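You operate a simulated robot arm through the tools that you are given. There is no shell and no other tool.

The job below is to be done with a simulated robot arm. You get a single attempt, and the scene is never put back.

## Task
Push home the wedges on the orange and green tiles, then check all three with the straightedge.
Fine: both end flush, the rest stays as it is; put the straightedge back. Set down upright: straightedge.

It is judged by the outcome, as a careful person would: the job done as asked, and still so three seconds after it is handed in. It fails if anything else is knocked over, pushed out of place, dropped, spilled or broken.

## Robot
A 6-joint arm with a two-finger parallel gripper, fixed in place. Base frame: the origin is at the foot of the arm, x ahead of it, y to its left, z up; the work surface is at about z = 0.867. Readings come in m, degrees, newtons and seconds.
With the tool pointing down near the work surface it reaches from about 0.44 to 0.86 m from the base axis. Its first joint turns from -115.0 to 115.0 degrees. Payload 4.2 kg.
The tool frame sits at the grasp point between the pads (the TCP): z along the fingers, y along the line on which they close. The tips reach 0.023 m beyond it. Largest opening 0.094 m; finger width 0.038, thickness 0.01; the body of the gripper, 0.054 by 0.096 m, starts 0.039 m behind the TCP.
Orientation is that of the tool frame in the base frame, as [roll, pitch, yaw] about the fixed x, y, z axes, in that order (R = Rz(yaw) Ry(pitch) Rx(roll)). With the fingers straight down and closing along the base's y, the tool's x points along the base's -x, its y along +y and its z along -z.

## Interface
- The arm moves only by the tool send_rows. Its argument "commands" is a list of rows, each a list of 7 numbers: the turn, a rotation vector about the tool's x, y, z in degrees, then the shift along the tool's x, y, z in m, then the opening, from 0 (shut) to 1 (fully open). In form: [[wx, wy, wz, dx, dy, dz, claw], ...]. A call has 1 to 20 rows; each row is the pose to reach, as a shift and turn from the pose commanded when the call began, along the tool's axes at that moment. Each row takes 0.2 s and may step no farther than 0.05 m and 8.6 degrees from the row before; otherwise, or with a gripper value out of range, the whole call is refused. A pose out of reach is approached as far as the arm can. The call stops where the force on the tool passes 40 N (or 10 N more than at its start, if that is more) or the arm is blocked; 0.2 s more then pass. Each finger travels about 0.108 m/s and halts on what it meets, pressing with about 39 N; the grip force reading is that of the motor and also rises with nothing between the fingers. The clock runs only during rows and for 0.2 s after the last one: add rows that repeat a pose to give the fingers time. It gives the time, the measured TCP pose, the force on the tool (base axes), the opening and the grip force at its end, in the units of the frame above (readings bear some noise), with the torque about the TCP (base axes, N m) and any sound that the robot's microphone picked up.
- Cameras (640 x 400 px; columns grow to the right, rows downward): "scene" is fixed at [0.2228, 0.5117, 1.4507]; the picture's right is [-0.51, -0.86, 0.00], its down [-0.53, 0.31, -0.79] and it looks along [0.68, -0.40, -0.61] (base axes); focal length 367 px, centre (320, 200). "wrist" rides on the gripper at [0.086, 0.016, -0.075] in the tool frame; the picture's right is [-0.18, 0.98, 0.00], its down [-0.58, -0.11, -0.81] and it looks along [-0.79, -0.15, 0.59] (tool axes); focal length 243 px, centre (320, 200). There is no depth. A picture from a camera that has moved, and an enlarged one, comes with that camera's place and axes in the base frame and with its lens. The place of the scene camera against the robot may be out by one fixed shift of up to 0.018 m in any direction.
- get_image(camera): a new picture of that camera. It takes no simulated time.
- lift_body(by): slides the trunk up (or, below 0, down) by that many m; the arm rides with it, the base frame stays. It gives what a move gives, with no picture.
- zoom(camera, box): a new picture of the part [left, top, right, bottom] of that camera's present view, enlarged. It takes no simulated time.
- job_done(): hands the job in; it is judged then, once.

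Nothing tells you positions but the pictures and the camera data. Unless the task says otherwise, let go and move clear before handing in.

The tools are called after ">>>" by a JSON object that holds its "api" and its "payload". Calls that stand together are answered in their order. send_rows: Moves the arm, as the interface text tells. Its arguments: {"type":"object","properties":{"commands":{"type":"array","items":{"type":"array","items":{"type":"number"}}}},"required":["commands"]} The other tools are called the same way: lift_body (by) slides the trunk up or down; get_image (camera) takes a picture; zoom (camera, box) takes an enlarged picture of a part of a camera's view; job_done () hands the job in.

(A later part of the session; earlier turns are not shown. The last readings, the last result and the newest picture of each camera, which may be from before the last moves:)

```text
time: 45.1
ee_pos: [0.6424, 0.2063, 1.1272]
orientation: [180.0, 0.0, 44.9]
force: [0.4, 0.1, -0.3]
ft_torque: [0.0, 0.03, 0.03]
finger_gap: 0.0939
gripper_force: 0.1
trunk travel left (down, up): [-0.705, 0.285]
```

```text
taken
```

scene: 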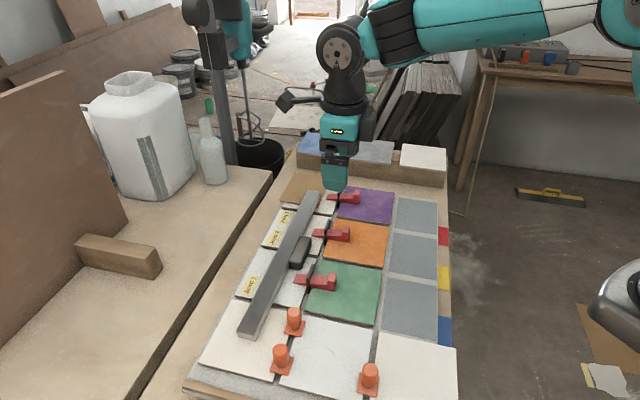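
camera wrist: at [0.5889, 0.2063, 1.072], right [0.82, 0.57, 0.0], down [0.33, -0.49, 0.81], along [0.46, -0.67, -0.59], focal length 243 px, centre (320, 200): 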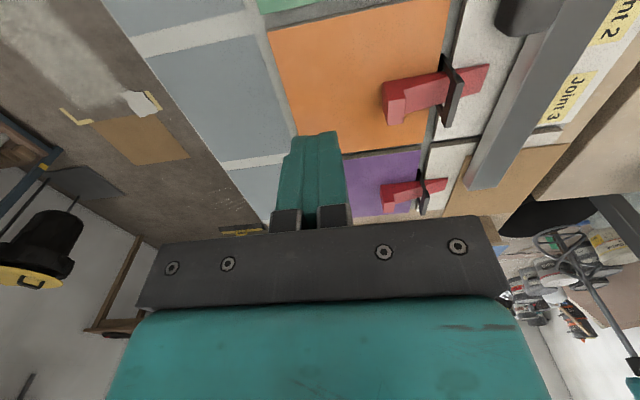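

>>> {"api": "send_rows", "payload": {"commands": [[0, 7.5, 0, 0.01, 0, 0.01, 1], [0, 15, 0, 0.02, 0, 0.02, 1], [0, 22.5, 0, 0.03, 0, 0.035, 1], [0, 30, 0, 0.04, 0, 0.05, 1], [0, 37.5, 0, 0.05, 0, 0.065, 1], [0, 45, 0, 0.06, 0, 0.08, 1], [0, 45, 0, 0.06, 0, 0.08, 1]]}}

>>> {"api": "get_image", "payload": {"camera": "wrist"}}

>>> {"api": "get_image", "payload": {"camera": "scene"}}

```text
time: 46.7
ee_pos: [0.6858, 0.2488, 1.0487]
orientation: [-179.9, -45.1, 45.0]
force: [-0.3, -0.3, 0.4]
ft_torque: [0.01, 0.02, 0.01]
finger_gap: 0.094
gripper_force: 0.1
out of reach, approached as far as the arm can: row 3
trunk travel left (down, up): [-0.705, 0.285]
```

```text
taken
camera wrist: at [0.7023, 0.2452, 1.1629], right [0.6, -0.79, -0.13], down [-0.77, -0.62, 0.16], along [-0.2, 0.01, -0.98], focal length 243 px, centre (320, 200)
```

wrist: 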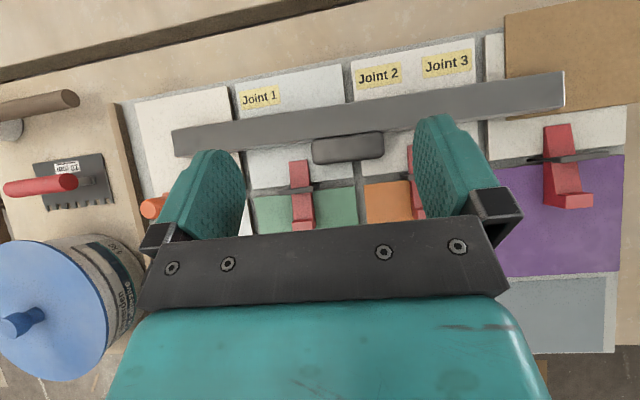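

```text
taken
```

scene: 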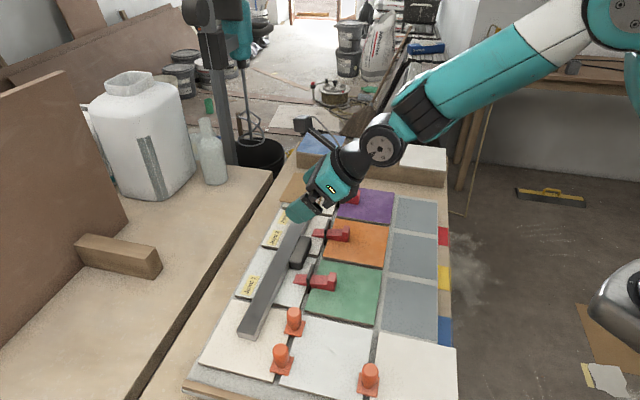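

This gives a near-vertical view of the fallen bar. I'll zoom for exact positions of the handle and the bar ends.

>>> {"api": "zoom", "payload": {"camera": "wrist", "box": [230, 80, 430, 200]}}

>>> {"api": "zoom", "payload": {"camera": "wrist", "box": [150, 40, 350, 200]}}

>>> {"api": "zoom", "payload": {"camera": "wrist", "box": [440, 0, 640, 160]}}

>>> {"api": "zoom", "payload": {"camera": "scene", "box": [265, 215, 345, 275]}}

```text
3.20 times, centred on (330, 140) of wrist
camera zoom: at [0.7023, 0.2452, 1.1629], right [0.6, -0.79, -0.13], down [-0.77, -0.62, 0.16], along [-0.2, 0.01, -0.98], focal length 776 px, centre (288, 392)
```

zoom: 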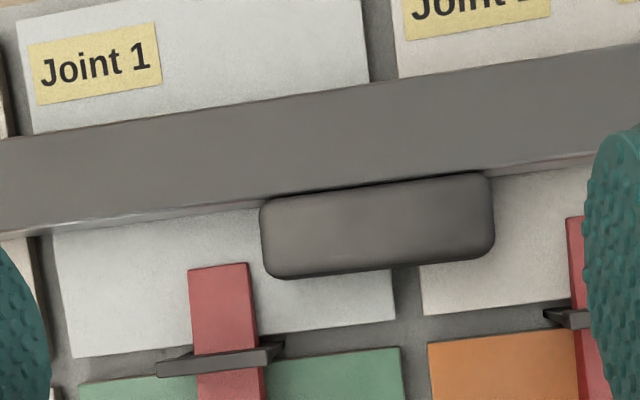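

```text
2.50 times, centred on (250, 120) of wrist
camera zoom: at [0.7023, 0.2452, 1.1629], right [0.6, -0.79, -0.13], down [-0.77, -0.62, 0.16], along [-0.2, 0.01, -0.98], focal length 606 px, centre (495, 400)
```

zoom: 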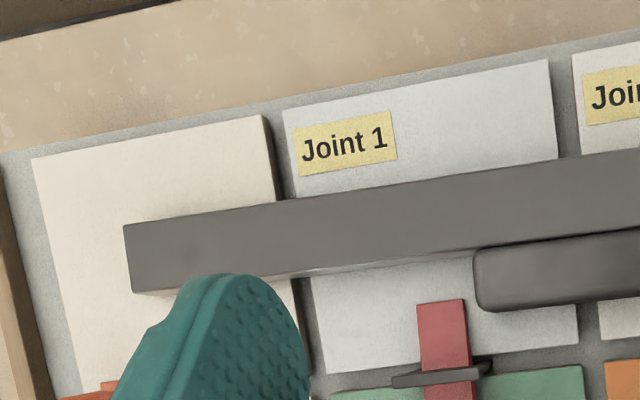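

```text
2.50 times, centred on (540, 80) of wrist
camera zoom: at [0.7023, 0.2452, 1.1629], right [0.6, -0.79, -0.13], down [-0.77, -0.62, 0.16], along [-0.2, 0.01, -0.98], focal length 606 px, centre (-230, 500)
```

zoom: 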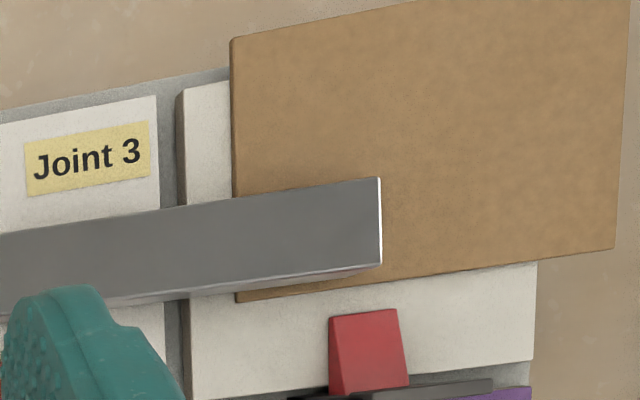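

```text
6.67 times, centred on (305, 245) of scene
camera zoom: at [0.2228, 0.5117, 1.4507], right [-0.51, -0.86, 0.0], down [-0.53, 0.31, -0.79], along [0.68, -0.4, -0.61], focal length 2446 px, centre (420, -100)
```

zoom: 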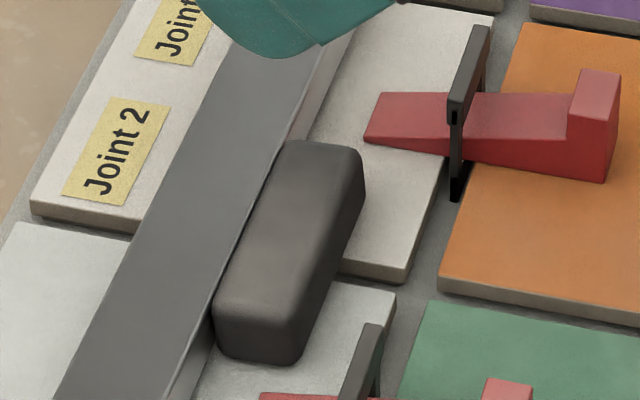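

The handle is centred at p≈0.683, q≈−0.320, with the bar turned by only about 1°. I'll align at a 35° tilt, which keeps the gripper clear of the clips, and hover just above.

>>> {"api": "send_rows", "payload": {"commands": [[0, -3, 0, -0.01, 0.003, 0.012, 0.915], [0, -7, 0, -0.03, 0.007, 0.036, 0.915], [0, -10, 0, -0.05, 0.011, 0.06, 0.915], [0, -10, 0, -0.0628, 0.011, 0.0768, 0.915], [0, -10, 0, -0.0628, 0.011, 0.0768, 0.915]]}}

>>> {"api": "get_image", "payload": {"camera": "wrist"}}

>>> {"api": "zoom", "payload": {"camera": "scene", "box": [255, 180, 375, 280]}}

```text
time: 47.9
ee_pos: [0.702, 0.2478, 0.9504]
orientation: [-180.0, -35.0, 45.0]
force: [-1.1, 0.4, 0.6]
ft_torque: [-0.01, 0.02, 0.01]
finger_gap: 0.086
gripper_force: 0.0
trunk travel left (down, up): [-0.705, 0.285]
```

```text
taken
camera wrist: at [0.731, 0.2573, 1.0607], right [0.59, -0.8, -0.11], down [-0.74, -0.59, 0.33], along [-0.32, -0.11, -0.94], focal length 243 px, centre (320, 200)
```

wrist: 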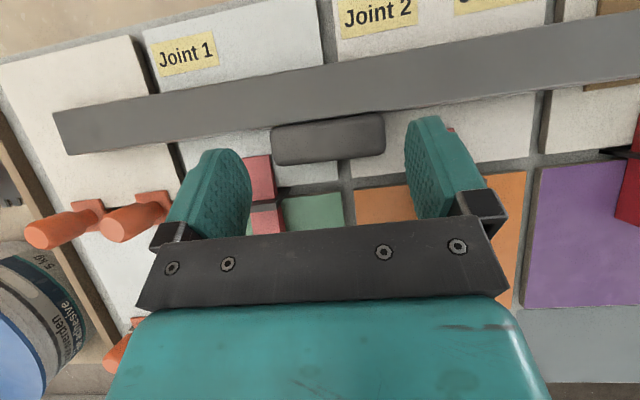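

```text
4.00 times, centred on (315, 230) of scene
camera zoom: at [0.2228, 0.5117, 1.4507], right [-0.51, -0.86, 0.0], down [-0.53, 0.31, -0.79], along [0.68, -0.4, -0.61], focal length 1468 px, centre (340, 80)
```

zoom: 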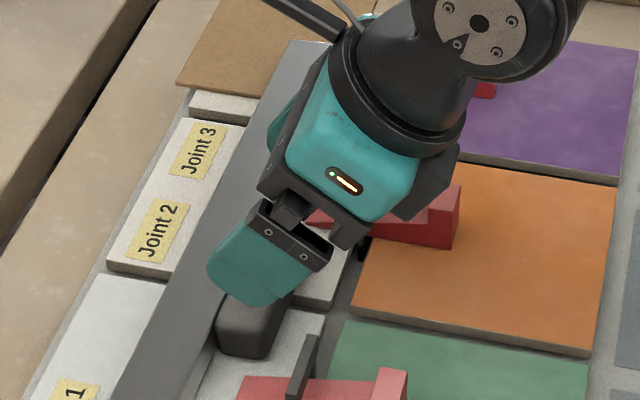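

The handle is centred between the fingers. I'll descend vertically the last 45 mm, slowly.

>>> {"api": "send_rows", "payload": {"commands": [[0, 0, 0, -0.0086, 0, 0.0123, 0.915], [0, 0, 0, -0.0172, 0, 0.0246, 0.915], [0, 0, 0, -0.0218, 0, 0.0311, 0.915], [0, 0, 0, -0.0247, 0, 0.0352, 0.915], [0, 0, 0, -0.0261, 0, 0.0372, 0.915], [0, 0, 0, -0.0261, 0, 0.0372, 0.915]]}}

>>> {"api": "get_image", "payload": {"camera": "wrist"}}

>>> {"api": "zoom", "payload": {"camera": "scene", "box": [265, 205, 345, 275]}}

```text
time: 49.3
ee_pos: [0.7013, 0.2476, 0.9033]
orientation: [180.0, -35.0, 44.9]
force: [-0.6, -0.3, -0.4]
ft_torque: [0.0, -0.01, -0.03]
finger_gap: 0.0863
gripper_force: 0.1
trunk travel left (down, up): [-0.705, 0.285]
```

```text
taken
camera wrist: at [0.7315, 0.2567, 1.0144], right [0.59, -0.8, -0.11], down [-0.74, -0.59, 0.33], along [-0.32, -0.11, -0.94], focal length 243 px, centre (320, 200)
```

wrist: 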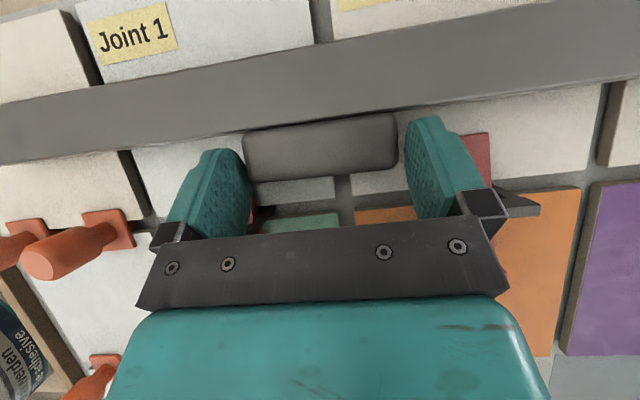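

```text
5.71 times, centred on (305, 240) of scene
camera zoom: at [0.2228, 0.5117, 1.4507], right [-0.51, -0.86, 0.0], down [-0.53, 0.31, -0.79], along [0.68, -0.4, -0.61], focal length 2097 px, centre (406, -29)
```

zoom: 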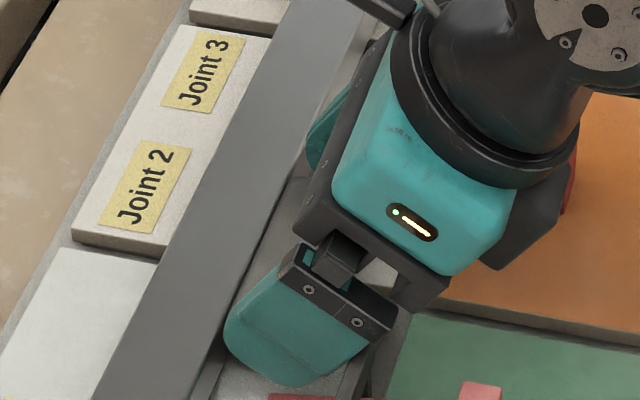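

>>> {"api": "send_rows", "payload": {"commands": [[0, 0, 0, 0, 0, 0, 0.85], [0, 0, 0, 0, 0, 0, 0.78], [0, 0, 0, 0, 0, 0, 0.7], [0, 0, 0, 0, 0, 0, 0.5], [0, 0, 0, 0, 0, 0, 0.3], [0, 0, 0, 0, 0, 0, 0], [0, 0, 0, 0, 0, 0, 0]]}}

>>> {"api": "get_image", "payload": {"camera": "wrist"}}

>>> {"api": "zoom", "payload": {"camera": "scene", "box": [225, 185, 345, 345]}}

```text
time: 50.9
ee_pos: [0.702, 0.2476, 0.9036]
orientation: [179.9, -35.0, 45.0]
force: [-0.3, 0.2, 0.7]
ft_torque: [0.02, 0.03, -0.08]
finger_gap: 0.0793
gripper_force: 39.0
trunk travel left (down, up): [-0.705, 0.285]
```

```text
taken
camera wrist: at [0.7315, 0.2567, 1.0145], right [0.59, -0.8, -0.11], down [-0.74, -0.59, 0.33], along [-0.32, -0.11, -0.94], focal length 243 px, centre (320, 200)
```

wrist: 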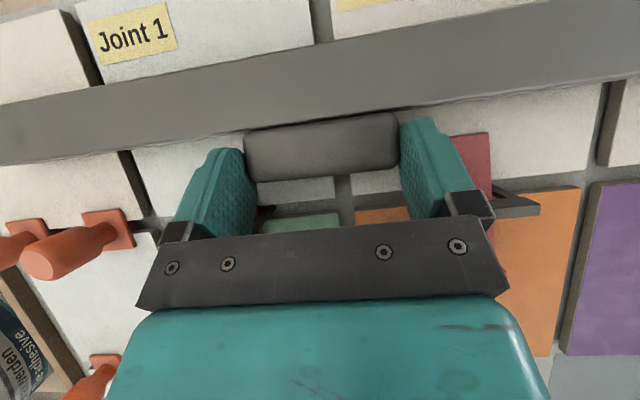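

```text
2.50 times, centred on (285, 265) of scene
camera zoom: at [0.2228, 0.5117, 1.4507], right [-0.51, -0.86, 0.0], down [-0.53, 0.31, -0.79], along [0.68, -0.4, -0.61], focal length 917 px, centre (408, 38)
```

zoom: 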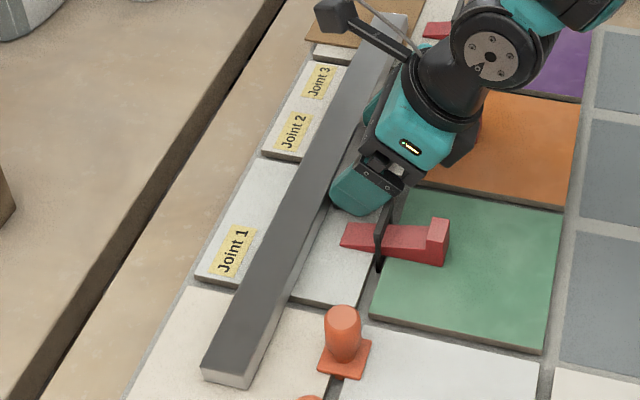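

The handle is pinched by its ends (79 mm). I'll lift a little, slowly, and look at how the bar behaves.

>>> {"api": "send_rows", "payload": {"commands": [[0, 0, 0, 0.0017, 0, -0.0025, 0], [0, 0, 0, 0.0034, 0, -0.0049, 0], [0, 0, 0, 0.0063, 0, -0.009, 0], [0, 0, 0, 0.0092, 0, -0.0131, 0], [0, 0, 0, 0.0115, 0, -0.0164, 0], [0, 0, 0, 0.0115, 0, -0.0164, 0]]}}

>>> {"api": "get_image", "payload": {"camera": "wrist"}}

>>> {"api": "zoom", "payload": {"camera": "scene", "box": [225, 185, 345, 345]}}

```text
time: 52.3
ee_pos: [0.7015, 0.2476, 0.9244]
orientation: [179.9, -35.0, 45.0]
force: [-0.7, 0.0, -2.4]
ft_torque: [-0.08, 0.09, -0.02]
finger_gap: 0.0793
gripper_force: 38.9
trunk travel left (down, up): [-0.705, 0.285]
```

```text
taken
camera wrist: at [0.7318, 0.2577, 1.0346], right [0.59, -0.8, -0.11], down [-0.74, -0.59, 0.33], along [-0.32, -0.11, -0.94], focal length 243 px, centre (320, 200)
```

wrist: 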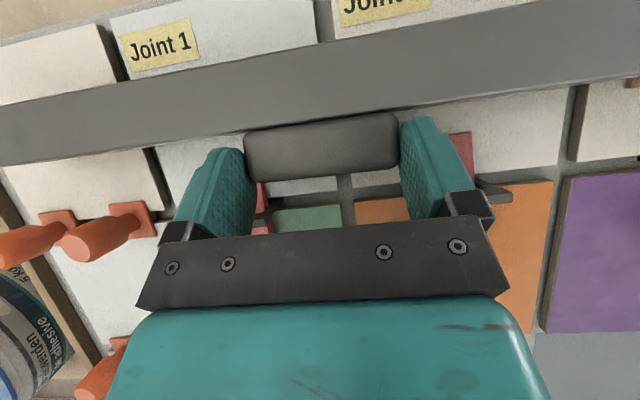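

```text
2.50 times, centred on (285, 265) of scene
camera zoom: at [0.2228, 0.5117, 1.4507], right [-0.51, -0.86, 0.0], down [-0.53, 0.31, -0.79], along [0.68, -0.4, -0.61], focal length 917 px, centre (408, 38)
```

zoom: 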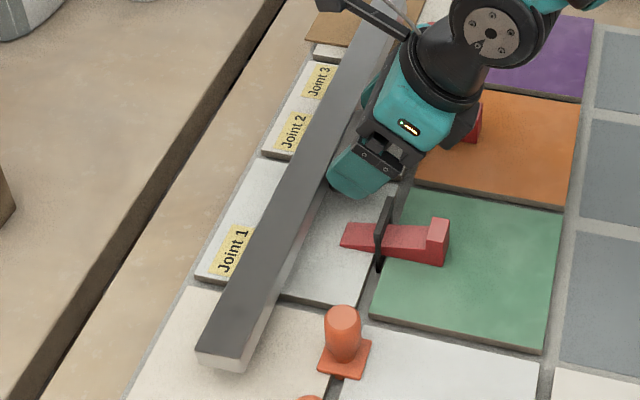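

The bar is held firmly and level. I'll lift it another 100 mm gently.

>>> {"api": "send_rows", "payload": {"commands": [[0, 0, 0, 0.0036, 0, -0.0051, 0], [0, 0, 0, 0.0108, 0, -0.0154, 0], [0, 0, 0, 0.0179, 0, -0.0256, 0], [0, 0, 0, 0.0251, 0, -0.0359, 0], [0, 0, 0, 0.0323, 0, -0.0461, 0], [0, 0, 0, 0.0395, 0, -0.0563, 0], [0, 0, 0, 0.0467, 0, -0.0666, 0], [0, 0, 0, 0.0538, 0, -0.0768, 0], [0, 0, 0, 0.0574, 0, -0.0819, 0], [0, 0, 0, 0.0574, 0, -0.0819, 0]]}}

>>> {"api": "get_image", "payload": {"camera": "scene"}}

```text
time: 54.5
ee_pos: [0.7025, 0.2463, 1.0238]
orientation: [-180.0, -35.0, 45.0]
force: [0.1, 0.7, -2.7]
ft_torque: [-0.05, 0.05, 0.02]
finger_gap: 0.0796
gripper_force: 38.4
trunk travel left (down, up): [-0.705, 0.285]
```

```text
taken
```

scene: 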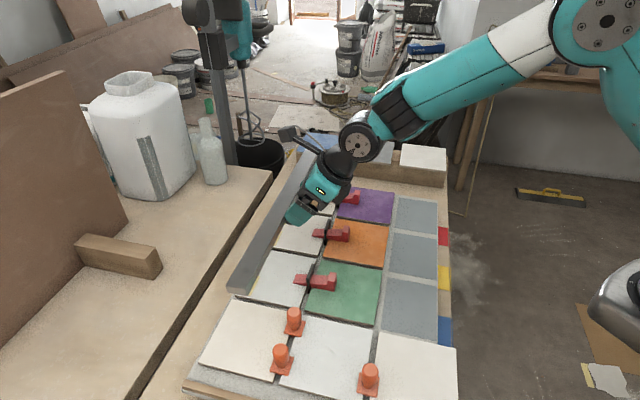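

The bar is held steady at about 2.7 N. I'll move it over the coloured tiles while tipping the gripper, so the handle rotates to the top.

>>> {"api": "send_rows", "payload": {"commands": [[0, -2.5, 0, -0.003, -0.0003, -0.002, 0], [0, -7, 0, -0.008, -0.001, -0.006, 0], [0, -12, 0, -0.014, -0.0015, -0.01, 0], [0, -17, 0, -0.02, -0.002, -0.014, 0], [0, -22, 0, -0.026, -0.003, -0.018, 0], [0, -27, 0, -0.032, -0.0035, -0.022, 0], [0, -32, 0, -0.038, -0.004, -0.026, 0], [0, -37, 0, -0.044, -0.005, -0.031, 0], [0, -42, 0, -0.05, -0.0055, -0.035, 0], [0, -47, 0, -0.056, -0.006, -0.039, 0], [0, -51, 0, -0.062, -0.0065, -0.043, 0], [0, -55, 0, -0.068, -0.007, -0.047, 0], [0, -55, 0, -0.068, -0.007, -0.047, 0]]}}

>>> {"api": "get_image", "payload": {"camera": "scene"}}

>>> {"api": "get_image", "payload": {"camera": "wrist"}}

```text
time: 57.3
ee_pos: [0.6391, 0.1956, 1.0249]
orientation: [-180.0, 20.1, 45.0]
force: [-0.7, 0.3, -2.5]
ft_torque: [0.02, -0.03, 0.03]
finger_gap: 0.0792
gripper_force: 39.3
trunk travel left (down, up): [-0.705, 0.285]
```

```text
taken
```

scene: 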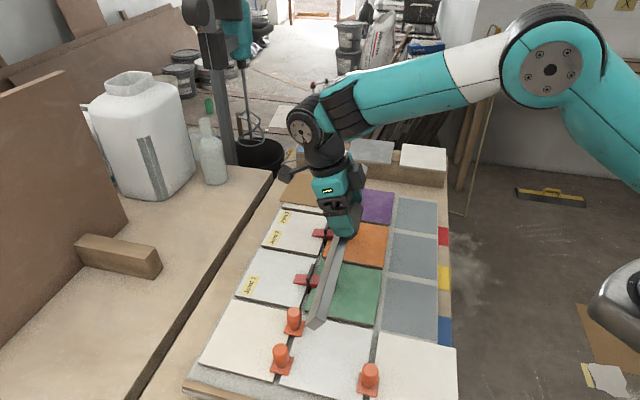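

```text
taken
camera wrist: at [0.7237, 0.2607, 1.0644], right [0.57, -0.82, 0.06], down [-0.27, -0.11, 0.96], along [-0.77, -0.57, -0.28], focal length 243 px, centre (320, 200)
```

wrist: 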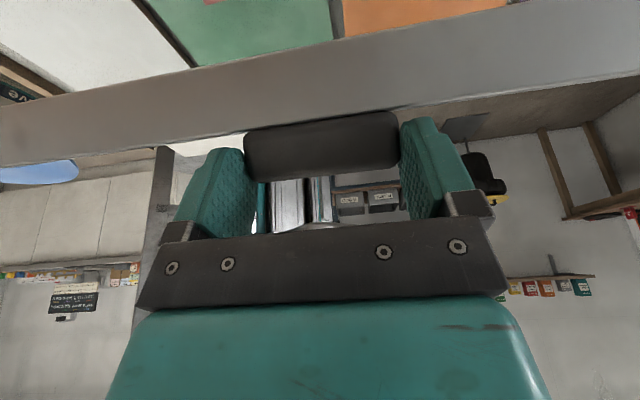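

The hold is rigid and the bar is turning with the tool. I'll continue tipping by 25° more.

>>> {"api": "send_rows", "payload": {"commands": [[0, -4, 0, -0.005, 0, 0.002, 0], [0, -9, 0, -0.011, 0, 0.004, 0], [0, -14, 0, -0.018, 0, 0.0065, 0], [0, -19, 0, -0.025, 0, 0.009, 0], [0, -23, 0, -0.03, 0, 0.011, 0], [0, -26, 0, -0.033, 0, 0.012, 0], [0, -26, 0, -0.033, 0, 0.012, 0]]}}

>>> {"api": "get_image", "payload": {"camera": "scene"}}

>>> {"api": "zoom", "payload": {"camera": "scene", "box": [270, 170, 390, 350]}}

>>> {"api": "get_image", "payload": {"camera": "wrist"}}

```text
time: 58.9
ee_pos: [0.5812, 0.202, 1.0186]
orientation: [-175.7, 45.4, 45.9]
force: [-0.1, -0.4, -2.3]
ft_torque: [0.02, -0.03, 0.01]
finger_gap: 0.0793
gripper_force: 39.6
out of reach, approached as far as the arm can: row 2, 3, 4, 5, 6, 7
trunk travel left (down, up): [-0.705, 0.285]
```

```text
taken
```

scene: 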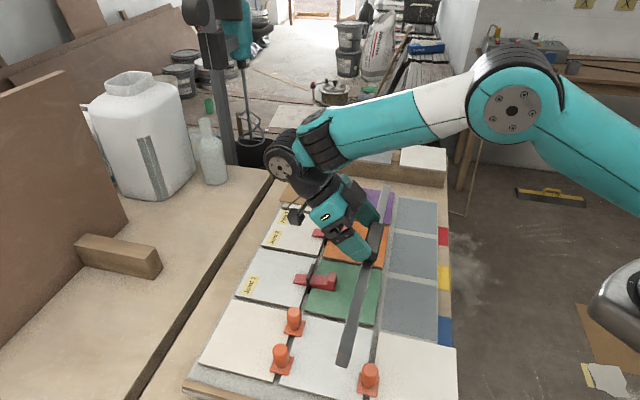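

```text
2.22 times, centred on (330, 260) of scene
camera zoom: at [0.2228, 0.5117, 1.4507], right [-0.51, -0.86, 0.0], down [-0.53, 0.31, -0.79], along [0.68, -0.4, -0.61], focal length 815 px, centre (298, 67)
```

zoom: 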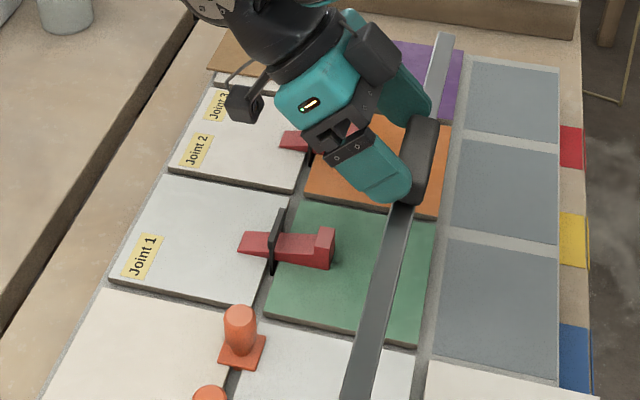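

```text
taken
camera wrist: at [0.6722, 0.2699, 1.0093], right [0.58, -0.81, 0.08], down [0.08, 0.16, 0.98], along [-0.81, -0.56, 0.16], focal length 243 px, centre (320, 200)
```

wrist: 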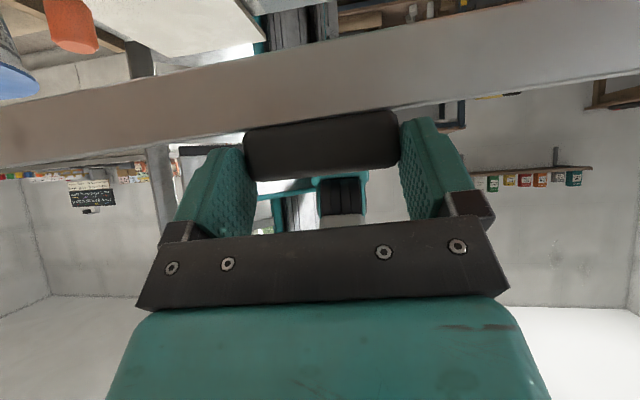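

The tilt hit a wrist limit, leaving the bar slightly rolled. I'll raise the trunk so the forearm slopes downward, giving the wrist more room, then level the tool again.

>>> {"api": "lift_body", "payload": {"by": 0.2}}

>>> {"api": "send_rows", "payload": {"commands": [[-1, 2.6, 0.1, 0, 0.011, 0, 0], [-1.9, 5.2, 0.2, 0, 0.023, 0, 0], [-2.9, 7.8, 0.3, 0, 0.034, 0, 0], [-3.8, 10.4, 0.35, 0, 0.0456, 0, 0], [-3.8, 10.4, 0.35, 0, 0.0456, 0, 0]]}}

>>> {"api": "get_image", "payload": {"camera": "scene"}}

```text
time: 61.1
ee_pos: [0.5814, 0.2035, 1.2192]
orientation: [-175.6, 45.3, 45.9]
force: [-0.6, 0.4, -2.7]
ft_torque: [0.05, -0.03, 0.0]
finger_gap: 0.0793
gripper_force: 38.6
trunk travel left (down, up): [-0.905, 0.085]
```

```text
time: 62.3
ee_pos: [0.5923, 0.1735, 1.2181]
orientation: [180.0, 34.8, 45.0]
force: [0.1, -0.2, -2.0]
ft_torque: [-0.03, -0.06, 0.02]
finger_gap: 0.0795
gripper_force: 38.8
out of reach, approached as far as the arm can: row 1, 2, 3, 4, 5
trunk travel left (down, up): [-0.905, 0.085]
```

```text
taken
```

scene: 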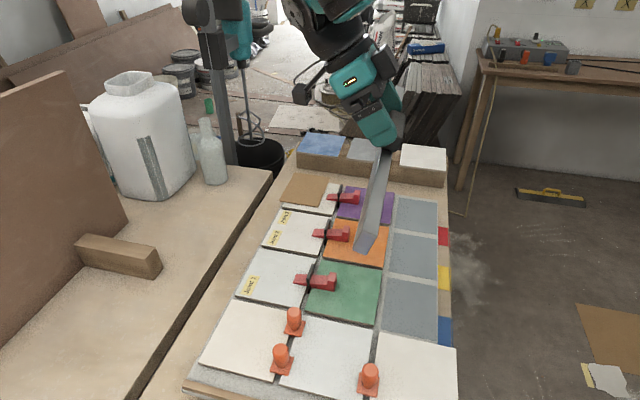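

>>> {"api": "send_rows", "payload": {"commands": [[0, 0, 0, 0.008, 0.002, 0.0115, 0], [0, 0, 0, 0.02, 0.004, 0.0287, 0], [0, 0, 0, 0.032, 0.006, 0.0459, 0], [0, 0, 0, 0.044, 0.008, 0.0631, 0], [0, 0, 0, 0.056, 0.01, 0.0803, 0], [0, 0, 0, 0.068, 0.012, 0.0975, 0], [0, 0, 0, 0.08, 0.014, 0.1147, 0], [0, 0, 0, 0.092, 0.016, 0.1319, 0], [0, 0, 0, 0.104, 0.017, 0.149, 0], [0, 0, 0, 0.1148, 0.017, 0.1638, 0], [0, 0, 0, 0.1148, 0.017, 0.1638, 0]]}}

>>> {"api": "send_rows", "payload": {"commands": [[0, -3, 0, 0, 0, 0, 0], [0, -6, 0, 0, 0, 0, 0], [0, -9, 0, 0, 0, 0, 0], [0, -9, 0, 0, 0, 0, 0]]}}

>>> {"api": "get_image", "payload": {"camera": "scene"}}

>>> {"api": "get_image", "payload": {"camera": "wrist"}}

```text
time: 64.7
ee_pos: [0.6073, 0.1618, 1.0199]
orientation: [179.9, 35.0, 45.0]
force: [0.3, -0.4, -2.8]
ft_torque: [0.09, 0.01, -0.01]
finger_gap: 0.0792
gripper_force: 39.0
trunk travel left (down, up): [-0.905, 0.085]
```

```text
time: 65.7
ee_pos: [0.6063, 0.1607, 1.0192]
orientation: [179.9, 44.0, 45.0]
force: [-0.7, -0.6, -1.8]
ft_torque: [0.02, -0.04, 0.0]
finger_gap: 0.0796
gripper_force: 38.5
trunk travel left (down, up): [-0.905, 0.085]
```

```text
taken
```

scene: 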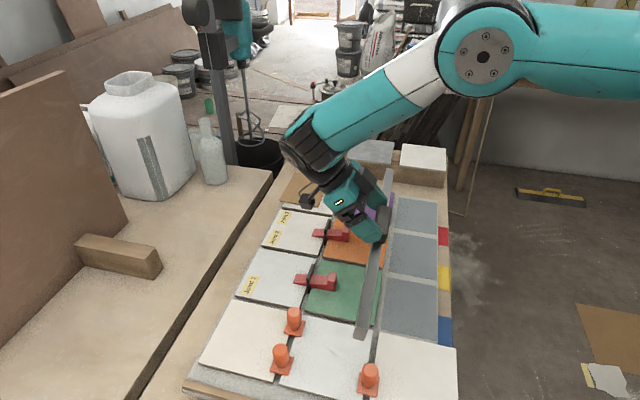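

```text
taken
camera wrist: at [0.6977, 0.2322, 1.0132], right [0.6, -0.79, 0.13], down [0.02, 0.18, 0.98], along [-0.8, -0.59, 0.12], focal length 243 px, centre (320, 200)
```

wrist: 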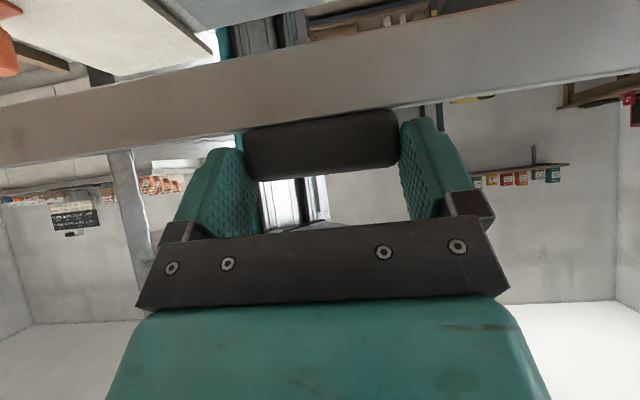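

The bar is now within a few degrees of upright and level along its length. I'll lower it over the coloured tiles between the wedge heads and the tile edge.

>>> {"api": "send_rows", "payload": {"commands": [[0, 0, 0, 0.008, 0, 0.006, 0], [0, 0, 0, 0.018, 0, 0.014, 0], [0, 0, 0, 0.028, 0, 0.022, 0], [0, 0, 0, 0.038, 0, 0.03, 0], [0, 0, 0, 0.048, 0, 0.038, 0], [0, 0, 0, 0.056, 0, 0.0445, 0], [0, 0, 0, 0.0628, 0, 0.0505, 0], [0, 0, 0, 0.0628, 0, 0.0505, 0]]}}

>>> {"api": "zoom", "payload": {"camera": "scene", "box": [290, 180, 400, 260]}}

>>> {"api": "zoom", "payload": {"camera": "scene", "box": [290, 230, 400, 370]}}

```text
time: 67.5
ee_pos: [0.599, 0.1751, 0.9433]
orientation: [179.9, 44.0, 45.0]
force: [0.0, 0.3, -1.6]
ft_torque: [0.03, -0.07, -0.01]
finger_gap: 0.0791
gripper_force: 39.4
out of reach, approached as far as the arm can: row 4, 5, 6, 7, 8
trunk travel left (down, up): [-0.905, 0.085]
```

```text
5.00 times, centred on (345, 220) of scene
camera zoom: at [0.2228, 0.5117, 1.4507], right [-0.51, -0.86, 0.0], down [-0.53, 0.31, -0.79], along [0.68, -0.4, -0.61], focal length 1834 px, centre (195, 100)
```

zoom: 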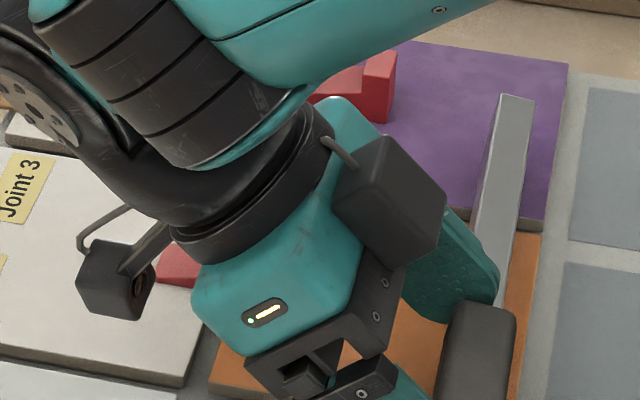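

```text
2.86 times, centred on (345, 300) of scene
camera zoom: at [0.2228, 0.5117, 1.4507], right [-0.51, -0.86, 0.0], down [-0.53, 0.31, -0.79], along [0.68, -0.4, -0.61], focal length 1048 px, centre (249, -86)
```

zoom: 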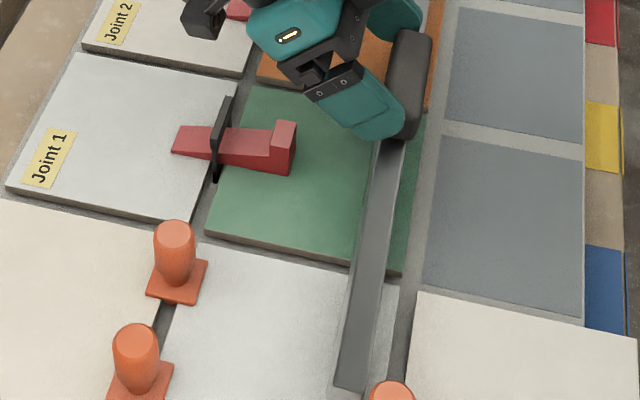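

The arm drifted at a wrist limit. I'll go back up with the arm to where it was comfortable and use the trunk for the descent instead.

>>> {"api": "send_rows", "payload": {"commands": [[0, 0, 0, -0.008, 0.002, -0.008, 0], [0, 0, 0, -0.018, 0.004, -0.019, 0], [0, 0, 0, -0.028, 0.008, -0.029, 0], [0, 0, 0, -0.038, 0.012, -0.039, 0], [0, 0, 0, -0.047, 0.015, -0.0485, 0], [0, 0, 0, -0.0521, 0.0155, -0.0539, 0], [0, 0, 0, -0.0521, 0.0155, -0.0539, 0]]}}

```text
time: 69.1
ee_pos: [0.6055, 0.1643, 1.0165]
orientation: [179.9, 43.9, 44.9]
force: [0.7, -0.1, -2.9]
ft_torque: [0.02, -0.05, 0.0]
finger_gap: 0.0791
gripper_force: 39.3
out of reach, approached as far as the arm can: row 5, 6, 7
trunk travel left (down, up): [-0.905, 0.085]
```

>>> {"api": "lift_body", "payload": {"by": -0.075}}

>>> {"api": "zoom", "payload": {"camera": "scene", "box": [300, 180, 400, 255]}}

>>> {"api": "zoom", "payload": {"camera": "scene", "box": [320, 230, 400, 370]}}

>>> {"api": "get_image", "payload": {"camera": "wrist"}}

```text
time: 70.2
ee_pos: [0.6057, 0.165, 0.9411]
orientation: [179.8, 43.9, 44.9]
force: [-0.1, 0.2, -2.6]
ft_torque: [0.01, -0.04, 0.01]
finger_gap: 0.0793
gripper_force: 39.2
trunk travel left (down, up): [-0.83, 0.16]
```

```text
5.33 times, centred on (350, 218) of scene
camera zoom: at [0.2228, 0.5117, 1.4507], right [-0.51, -0.86, 0.0], down [-0.53, 0.31, -0.79], along [0.68, -0.4, -0.61], focal length 1957 px, centre (160, 107)
```

zoom: 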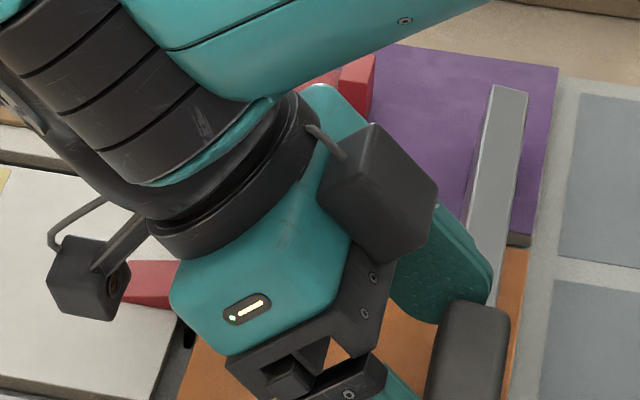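

```text
2.86 times, centred on (360, 300) of scene
camera zoom: at [0.2228, 0.5117, 1.4507], right [-0.51, -0.86, 0.0], down [-0.53, 0.31, -0.79], along [0.68, -0.4, -0.61], focal length 1048 px, centre (206, -86)
```

zoom: 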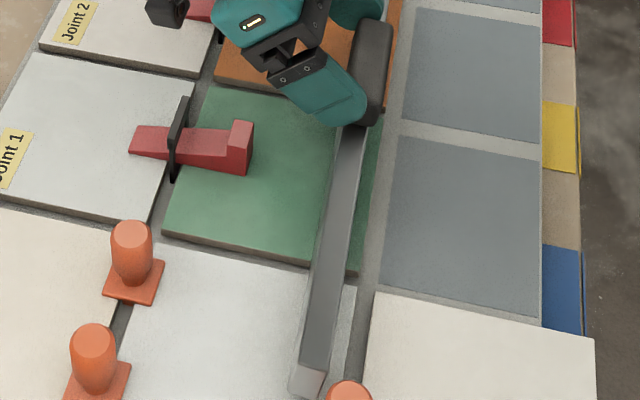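

```text
taken
camera wrist: at [0.6966, 0.2356, 0.9359], right [0.6, -0.79, 0.13], down [0.02, 0.18, 0.98], along [-0.8, -0.59, 0.12], focal length 243 px, centre (320, 200)
```

wrist: 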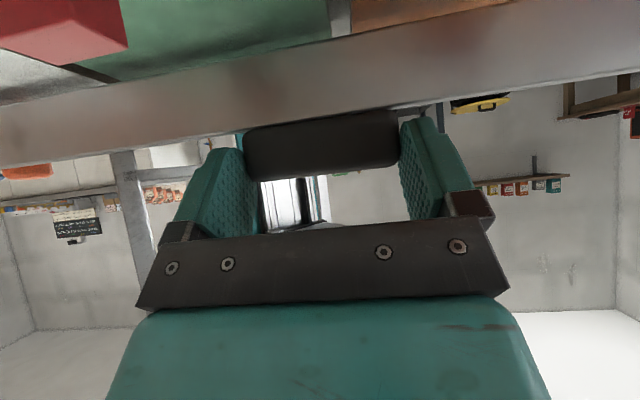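

>>> {"api": "lift_body", "payload": {"by": -0.008}}

>>> {"api": "lift_body", "payload": {"by": -0.003}}

>>> {"api": "zoom", "payload": {"camera": "scene", "box": [330, 290, 390, 340]}}

>>> {"api": "zoom", "payload": {"camera": "scene", "box": [370, 180, 420, 220]}}

>>> {"api": "get_image", "payload": {"camera": "wrist"}}

```text
time: 70.8
ee_pos: [0.6063, 0.1647, 0.9329]
orientation: [180.0, 43.9, 45.2]
force: [0.2, -1.5, 2.5]
ft_torque: [0.6, 0.77, 0.17]
finger_gap: 0.0794
gripper_force: 39.2
trunk travel left (down, up): [-0.822, 0.168]
```

```text
time: 71.3
ee_pos: [0.6064, 0.1645, 0.9338]
orientation: [179.9, 43.8, 44.7]
force: [3.3, -7.2, 31.1]
ft_torque: [-0.43, 0.76, 0.35]
finger_gap: 0.0795
gripper_force: 39.3
trunk travel left (down, up): [-0.819, 0.171]
```

```text
8.00 times, centred on (360, 315) of scene
camera zoom: at [0.2228, 0.5117, 1.4507], right [-0.51, -0.86, 0.0], down [-0.53, 0.31, -0.79], along [0.68, -0.4, -0.61], focal length 2935 px, centre (0, -720)
```

zoom: 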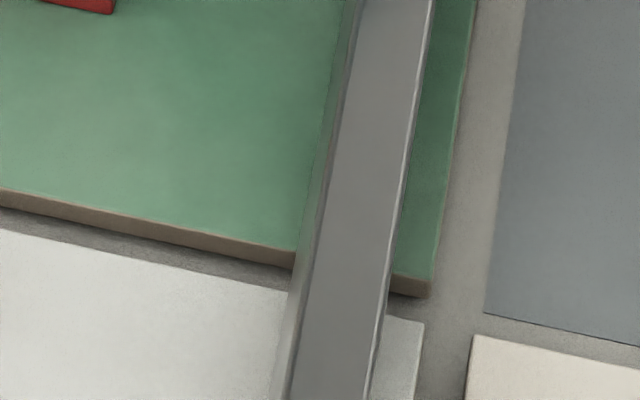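

```text
10.00 times, centred on (395, 200) of scene
camera zoom: at [0.2228, 0.5117, 1.4507], right [-0.51, -0.86, 0.0], down [-0.53, 0.31, -0.79], along [0.68, -0.4, -0.61], focal length 3669 px, centre (-430, 200)
```

zoom: 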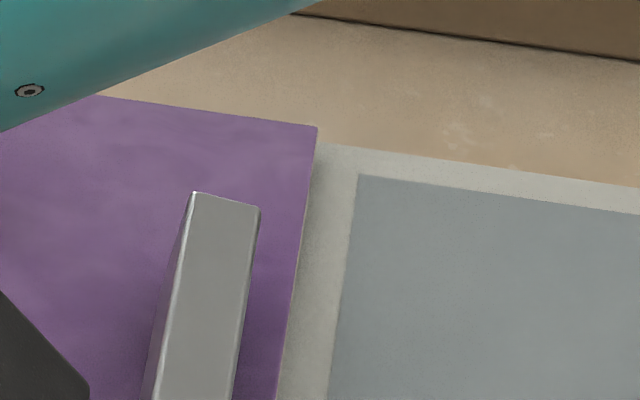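

```text
taken
camera wrist: at [0.6968, 0.2351, 0.9276], right [0.6, -0.79, 0.13], down [0.02, 0.18, 0.98], along [-0.8, -0.59, 0.12], focal length 243 px, centre (320, 200)
```

wrist: 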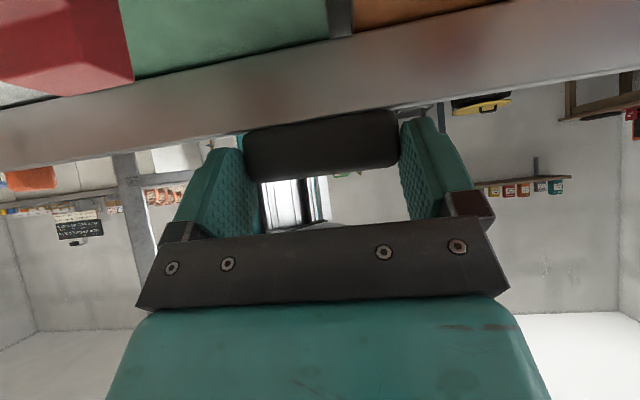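

The bar has touched down, pressing 31 N, which is too hard. I'll relieve the pressure.

>>> {"api": "lift_body", "payload": {"by": 0.003}}

>>> {"api": "zoom", "payload": {"camera": "scene", "box": [335, 330, 385, 380]}}

>>> {"api": "zoom", "payload": {"camera": "scene", "box": [340, 210, 400, 280]}}

```text
time: 71.8
ee_pos: [0.6052, 0.1636, 0.9332]
orientation: [179.9, 43.9, 44.9]
force: [2.4, -0.5, 7.4]
ft_torque: [-0.69, -0.53, 0.03]
finger_gap: 0.0794
gripper_force: 39.1
trunk travel left (down, up): [-0.822, 0.168]
```

```text
8.00 times, centred on (360, 355) of scene
camera zoom: at [0.2228, 0.5117, 1.4507], right [-0.51, -0.86, 0.0], down [-0.53, 0.31, -0.79], along [0.68, -0.4, -0.61], focal length 2935 px, centre (0, -1040)
```

zoom: 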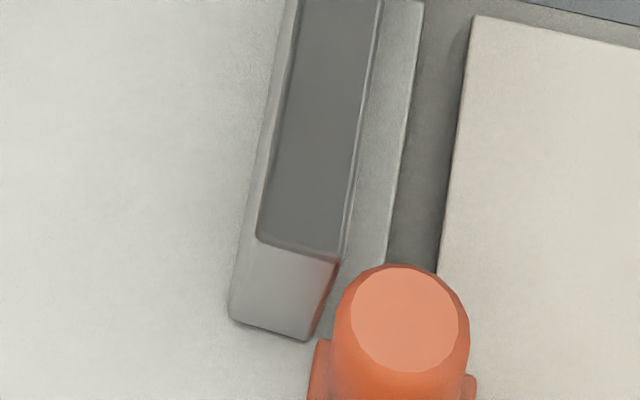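

```text
5.71 times, centred on (370, 245) of scene
camera zoom: at [0.2228, 0.5117, 1.4507], right [-0.51, -0.86, 0.0], down [-0.53, 0.31, -0.79], along [0.68, -0.4, -0.61], focal length 2097 px, centre (34, -57)
```

zoom: 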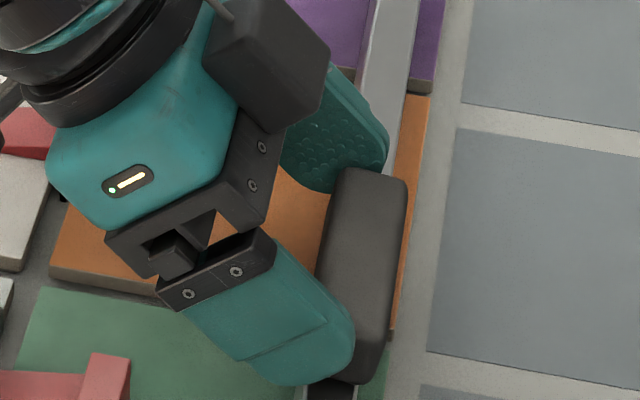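

The bar stands on its edge with a lean of about 7°, well inside its stable range, so it should settle upright when released. I'll take out the remaining pressure and open the fingers slowly.

>>> {"api": "lift_body", "payload": {"by": 0.0007}}

>>> {"api": "send_rows", "payload": {"commands": [[0, 0, 0, 0, 0, 0, 0.84], [0, 0, 0, 0, 0, 0, 0.86], [0, 0, 0, 0, 0, 0, 0.9], [0, 0, 0, 0, 0, 0, 0.95], [0, 0, 0, 0, 0, 0, 0.95]]}}

>>> {"api": "zoom", "payload": {"camera": "scene", "box": [335, 330, 385, 380]}}

>>> {"api": "zoom", "payload": {"camera": "scene", "box": [340, 170, 410, 280]}}

>>> {"api": "get_image", "payload": {"camera": "wrist"}}

```text
time: 72.3
ee_pos: [0.6053, 0.1651, 0.9339]
orientation: [-179.9, 43.9, 45.2]
force: [-0.2, -0.4, -1.5]
ft_torque: [0.02, -0.04, 0.04]
finger_gap: 0.0795
gripper_force: 39.2
trunk travel left (down, up): [-0.823, 0.167]
```

```text
time: 73.5
ee_pos: [0.6061, 0.1649, 0.935]
orientation: [179.9, 43.9, 44.9]
force: [0.8, -0.9, 0.3]
ft_torque: [-0.01, 0.04, 0.01]
finger_gap: 0.0892
gripper_force: 0.1
trunk travel left (down, up): [-0.823, 0.167]
```

```text
8.00 times, centred on (360, 355) of scene
camera zoom: at [0.2228, 0.5117, 1.4507], right [-0.51, -0.86, 0.0], down [-0.53, 0.31, -0.79], along [0.68, -0.4, -0.61], focal length 2935 px, centre (0, -1040)
```

zoom: 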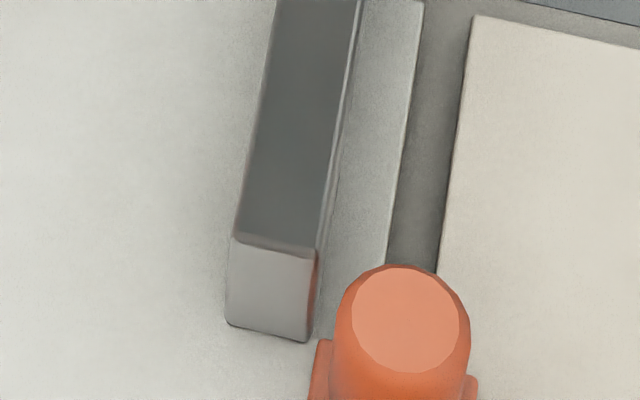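

```text
3.64 times, centred on (375, 225) of scene
camera zoom: at [0.2228, 0.5117, 1.4507], right [-0.51, -0.86, 0.0], down [-0.53, 0.31, -0.79], along [0.68, -0.4, -0.61], focal length 1334 px, centre (120, 109)
```

zoom: 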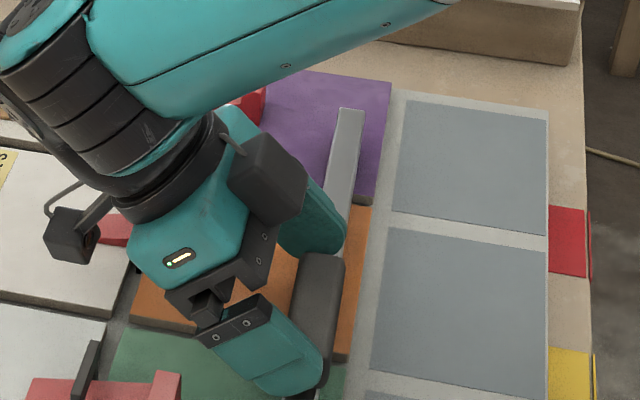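

```text
taken
camera wrist: at [0.6965, 0.2355, 0.9286], right [0.6, -0.79, 0.13], down [0.02, 0.18, 0.98], along [-0.8, -0.59, 0.12], focal length 243 px, centre (320, 200)
```

wrist: 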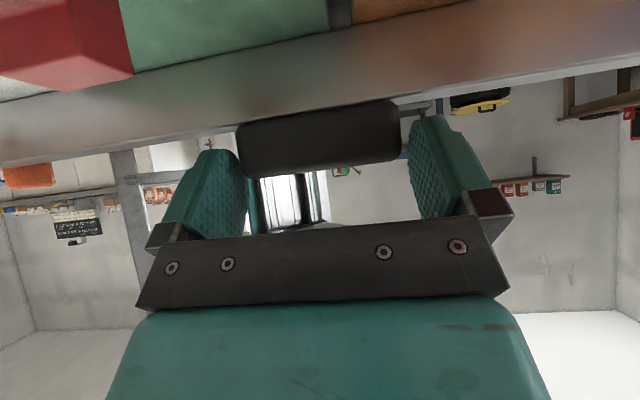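

The straightedge has settled upright on the tiles. I'll open fully and withdraw along the finger axis.

>>> {"api": "send_rows", "payload": {"commands": [[0, 0, 0, 0, 0, 0, 1], [0, 0, 0, 0, 0, -0.004, 1], [0, 0, 0, 0, 0, -0.012, 1], [0, 0, 0, 0, 0, -0.025, 1], [0, 0, 0, 0, 0, -0.045, 1], [0, 0, 0, 0, 0, -0.07, 1], [0, 0, 0, 0, 0, -0.07, 1]]}}

>>> {"api": "get_image", "payload": {"camera": "scene"}}

>>> {"api": "get_image", "payload": {"camera": "wrist"}}

```text
time: 75.1
ee_pos: [0.5929, 0.1916, 0.9681]
orientation: [179.8, 43.8, 45.0]
force: [0.8, -0.4, 0.9]
ft_torque: [-0.01, 0.05, -0.03]
finger_gap: 0.0941
gripper_force: 0.0
out of reach, approached as far as the arm can: row 3, 4, 5, 6, 7
trunk travel left (down, up): [-0.823, 0.167]
```

```text
taken
```

scene: 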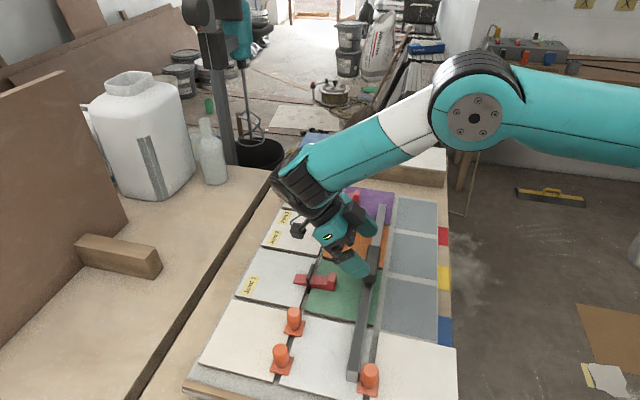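

```text
taken
camera wrist: at [0.6825, 0.262, 0.9627], right [0.6, -0.79, 0.13], down [0.02, 0.18, 0.98], along [-0.8, -0.59, 0.12], focal length 243 px, centre (320, 200)
```

wrist: 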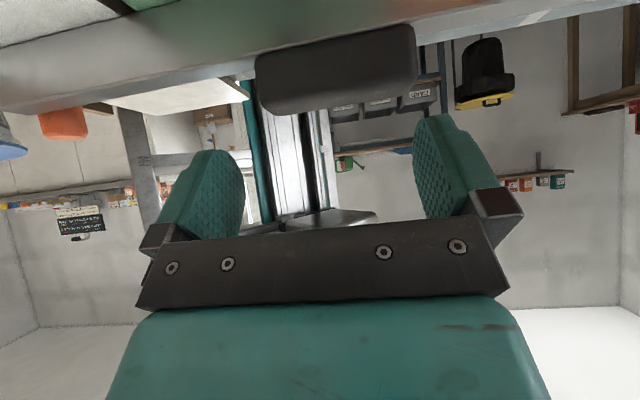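

>>> {"api": "lift_body", "payload": {"by": 0.12}}

>>> {"api": "zoom", "payload": {"camera": "scene", "box": [325, 180, 415, 270]}}

>>> {"api": "zoom", "payload": {"camera": "scene", "box": [315, 300, 405, 390]}}

```text
time: 76.6
ee_pos: [0.5921, 0.1928, 1.0882]
orientation: [179.9, 43.9, 45.1]
force: [-0.4, 0.4, 0.7]
ft_torque: [0.0, -0.01, -0.02]
finger_gap: 0.0938
gripper_force: 0.0
trunk travel left (down, up): [-0.943, 0.047]
```

```text
4.44 times, centred on (370, 225) of scene
camera zoom: at [0.2228, 0.5117, 1.4507], right [-0.51, -0.86, 0.0], down [-0.53, 0.31, -0.79], along [0.68, -0.4, -0.61], focal length 1631 px, centre (98, 89)
```

zoom: 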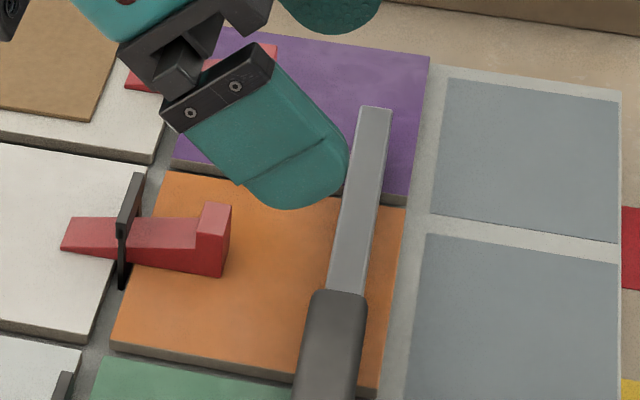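

```text
4.44 times, centred on (360, 345) of scene
camera zoom: at [0.2228, 0.5117, 1.4507], right [-0.51, -0.86, 0.0], down [-0.53, 0.31, -0.79], along [0.68, -0.4, -0.61], focal length 1631 px, centre (142, -444)
```

zoom: 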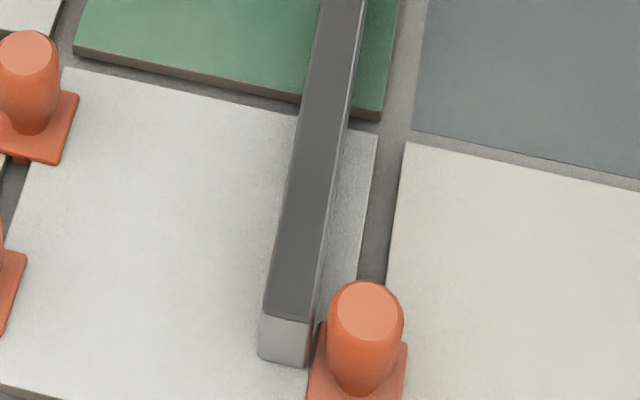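

The straightedge stands upright on all three coloured tiles, though it slid about 2 cm along its length as I withdrew; the peg beside it is untouched. I'll return the gripper to vertical and turn it to close across the handle.

>>> {"api": "send_rows", "payload": {"commands": [[0, 7, 0, 0, 0, 0, 1], [0, 14, 0, 0, 0, 0, 1], [0, 21, 0, 0, 0, 0, 1], [0, 28, 0, 0, 0, 0, 1], [0, 35, 0, 0, 0, 0, 1], [0, 43.9, 0, 0, 0, 0, 1], [0, 43.9, 0, 0, 0, 0, 1]]}}

```text
refused: row 6 steps farther than a row can; nothing moved
```

>>> {"api": "send_rows", "payload": {"commands": [[0, 7, 0, 0, 0, 0, 1], [0, 14, 0, 0, 0, 0, 1], [0, 21, 0, 0, 0, 0, 1], [0, 28, 0, 0, 0, 0, 1], [0, 36, 0, 0, 0, 0, 1], [0, 43.9, 0, 0, 0, 0, 1], [0, 43.9, 0, 0, 0, 0, 1]]}}

```text
time: 78.2
ee_pos: [0.6831, 0.2676, 1.1402]
orientation: [179.4, 4.3, 45.0]
force: [0.4, -0.2, -0.7]
ft_torque: [-0.01, 0.02, 0.01]
finger_gap: 0.0942
gripper_force: 0.1
out of reach, approached as far as the arm can: row 1, 2, 3, 4, 5, 6, 7
trunk travel left (down, up): [-0.943, 0.047]
```

>>> {"api": "send_rows", "payload": {"commands": [[0.2, 1, 0, -0.025, 0, 0, 1], [0.3, 2, 0, -0.055, 0, 0, 1], [0.5, 3, 0, -0.085, 0, 0, 1], [0.6, 4.3, 0, -0.115, 0, 0.005, 1], [0.6, 4.3, 0, -0.137, 0, 0.01, 1], [0.6, 4.3, 0, -0.137, 0, 0.01, 1]]}}

>>> {"api": "get_image", "payload": {"camera": "scene"}}

```text
time: 79.6
ee_pos: [0.7012, 0.2652, 1.1797]
orientation: [180.0, 0.6, 44.9]
force: [0.5, -0.6, 0.2]
ft_torque: [-0.01, 0.0, 0.0]
finger_gap: 0.0939
gripper_force: 0.1
out of reach, approached as far as the arm can: row 1, 2, 3, 4, 5, 6
trunk travel left (down, up): [-0.943, 0.047]
```

```text
taken
```

scene: 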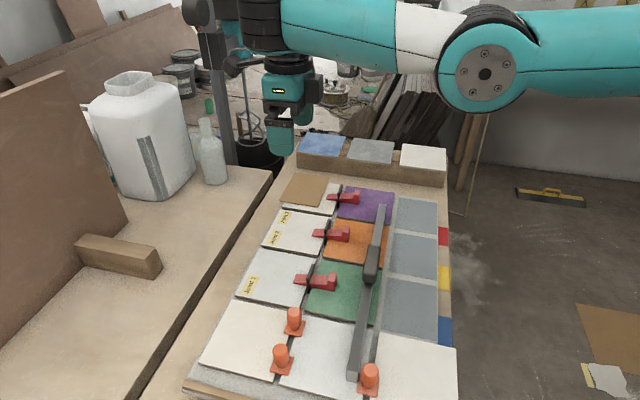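

The scene is fine, but the arm is against a joint limit in this posture. I'll turn the wrist back toward its earlier yaw, which should free it.

>>> {"api": "send_rows", "payload": {"commands": [[0, 0, -7, 0, 0, 0, 1], [0, 0, -14, 0, 0, 0, 1], [0, 0, -21, 0, 0, 0, 1], [0, 0, -28, 0, 0, 0, 1], [0, 0, -35, 0, 0, 0, 1], [0, 0, -35, 0, 0, 0, 1]]}}

>>> {"api": "get_image", "payload": {"camera": "scene"}}

```text
time: 81.0
ee_pos: [0.7007, 0.2672, 1.182]
orientation: [-179.8, 0.2, 80.1]
force: [-0.9, -0.9, -0.3]
ft_torque: [0.03, 0.0, -0.02]
finger_gap: 0.0938
gripper_force: 0.0
trunk travel left (down, up): [-0.943, 0.047]
```

```text
taken
```

scene: 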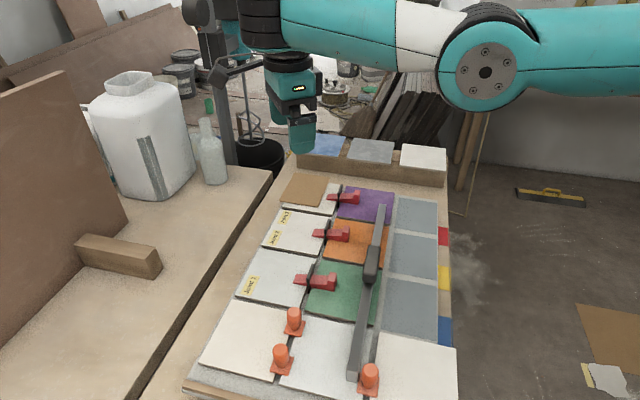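

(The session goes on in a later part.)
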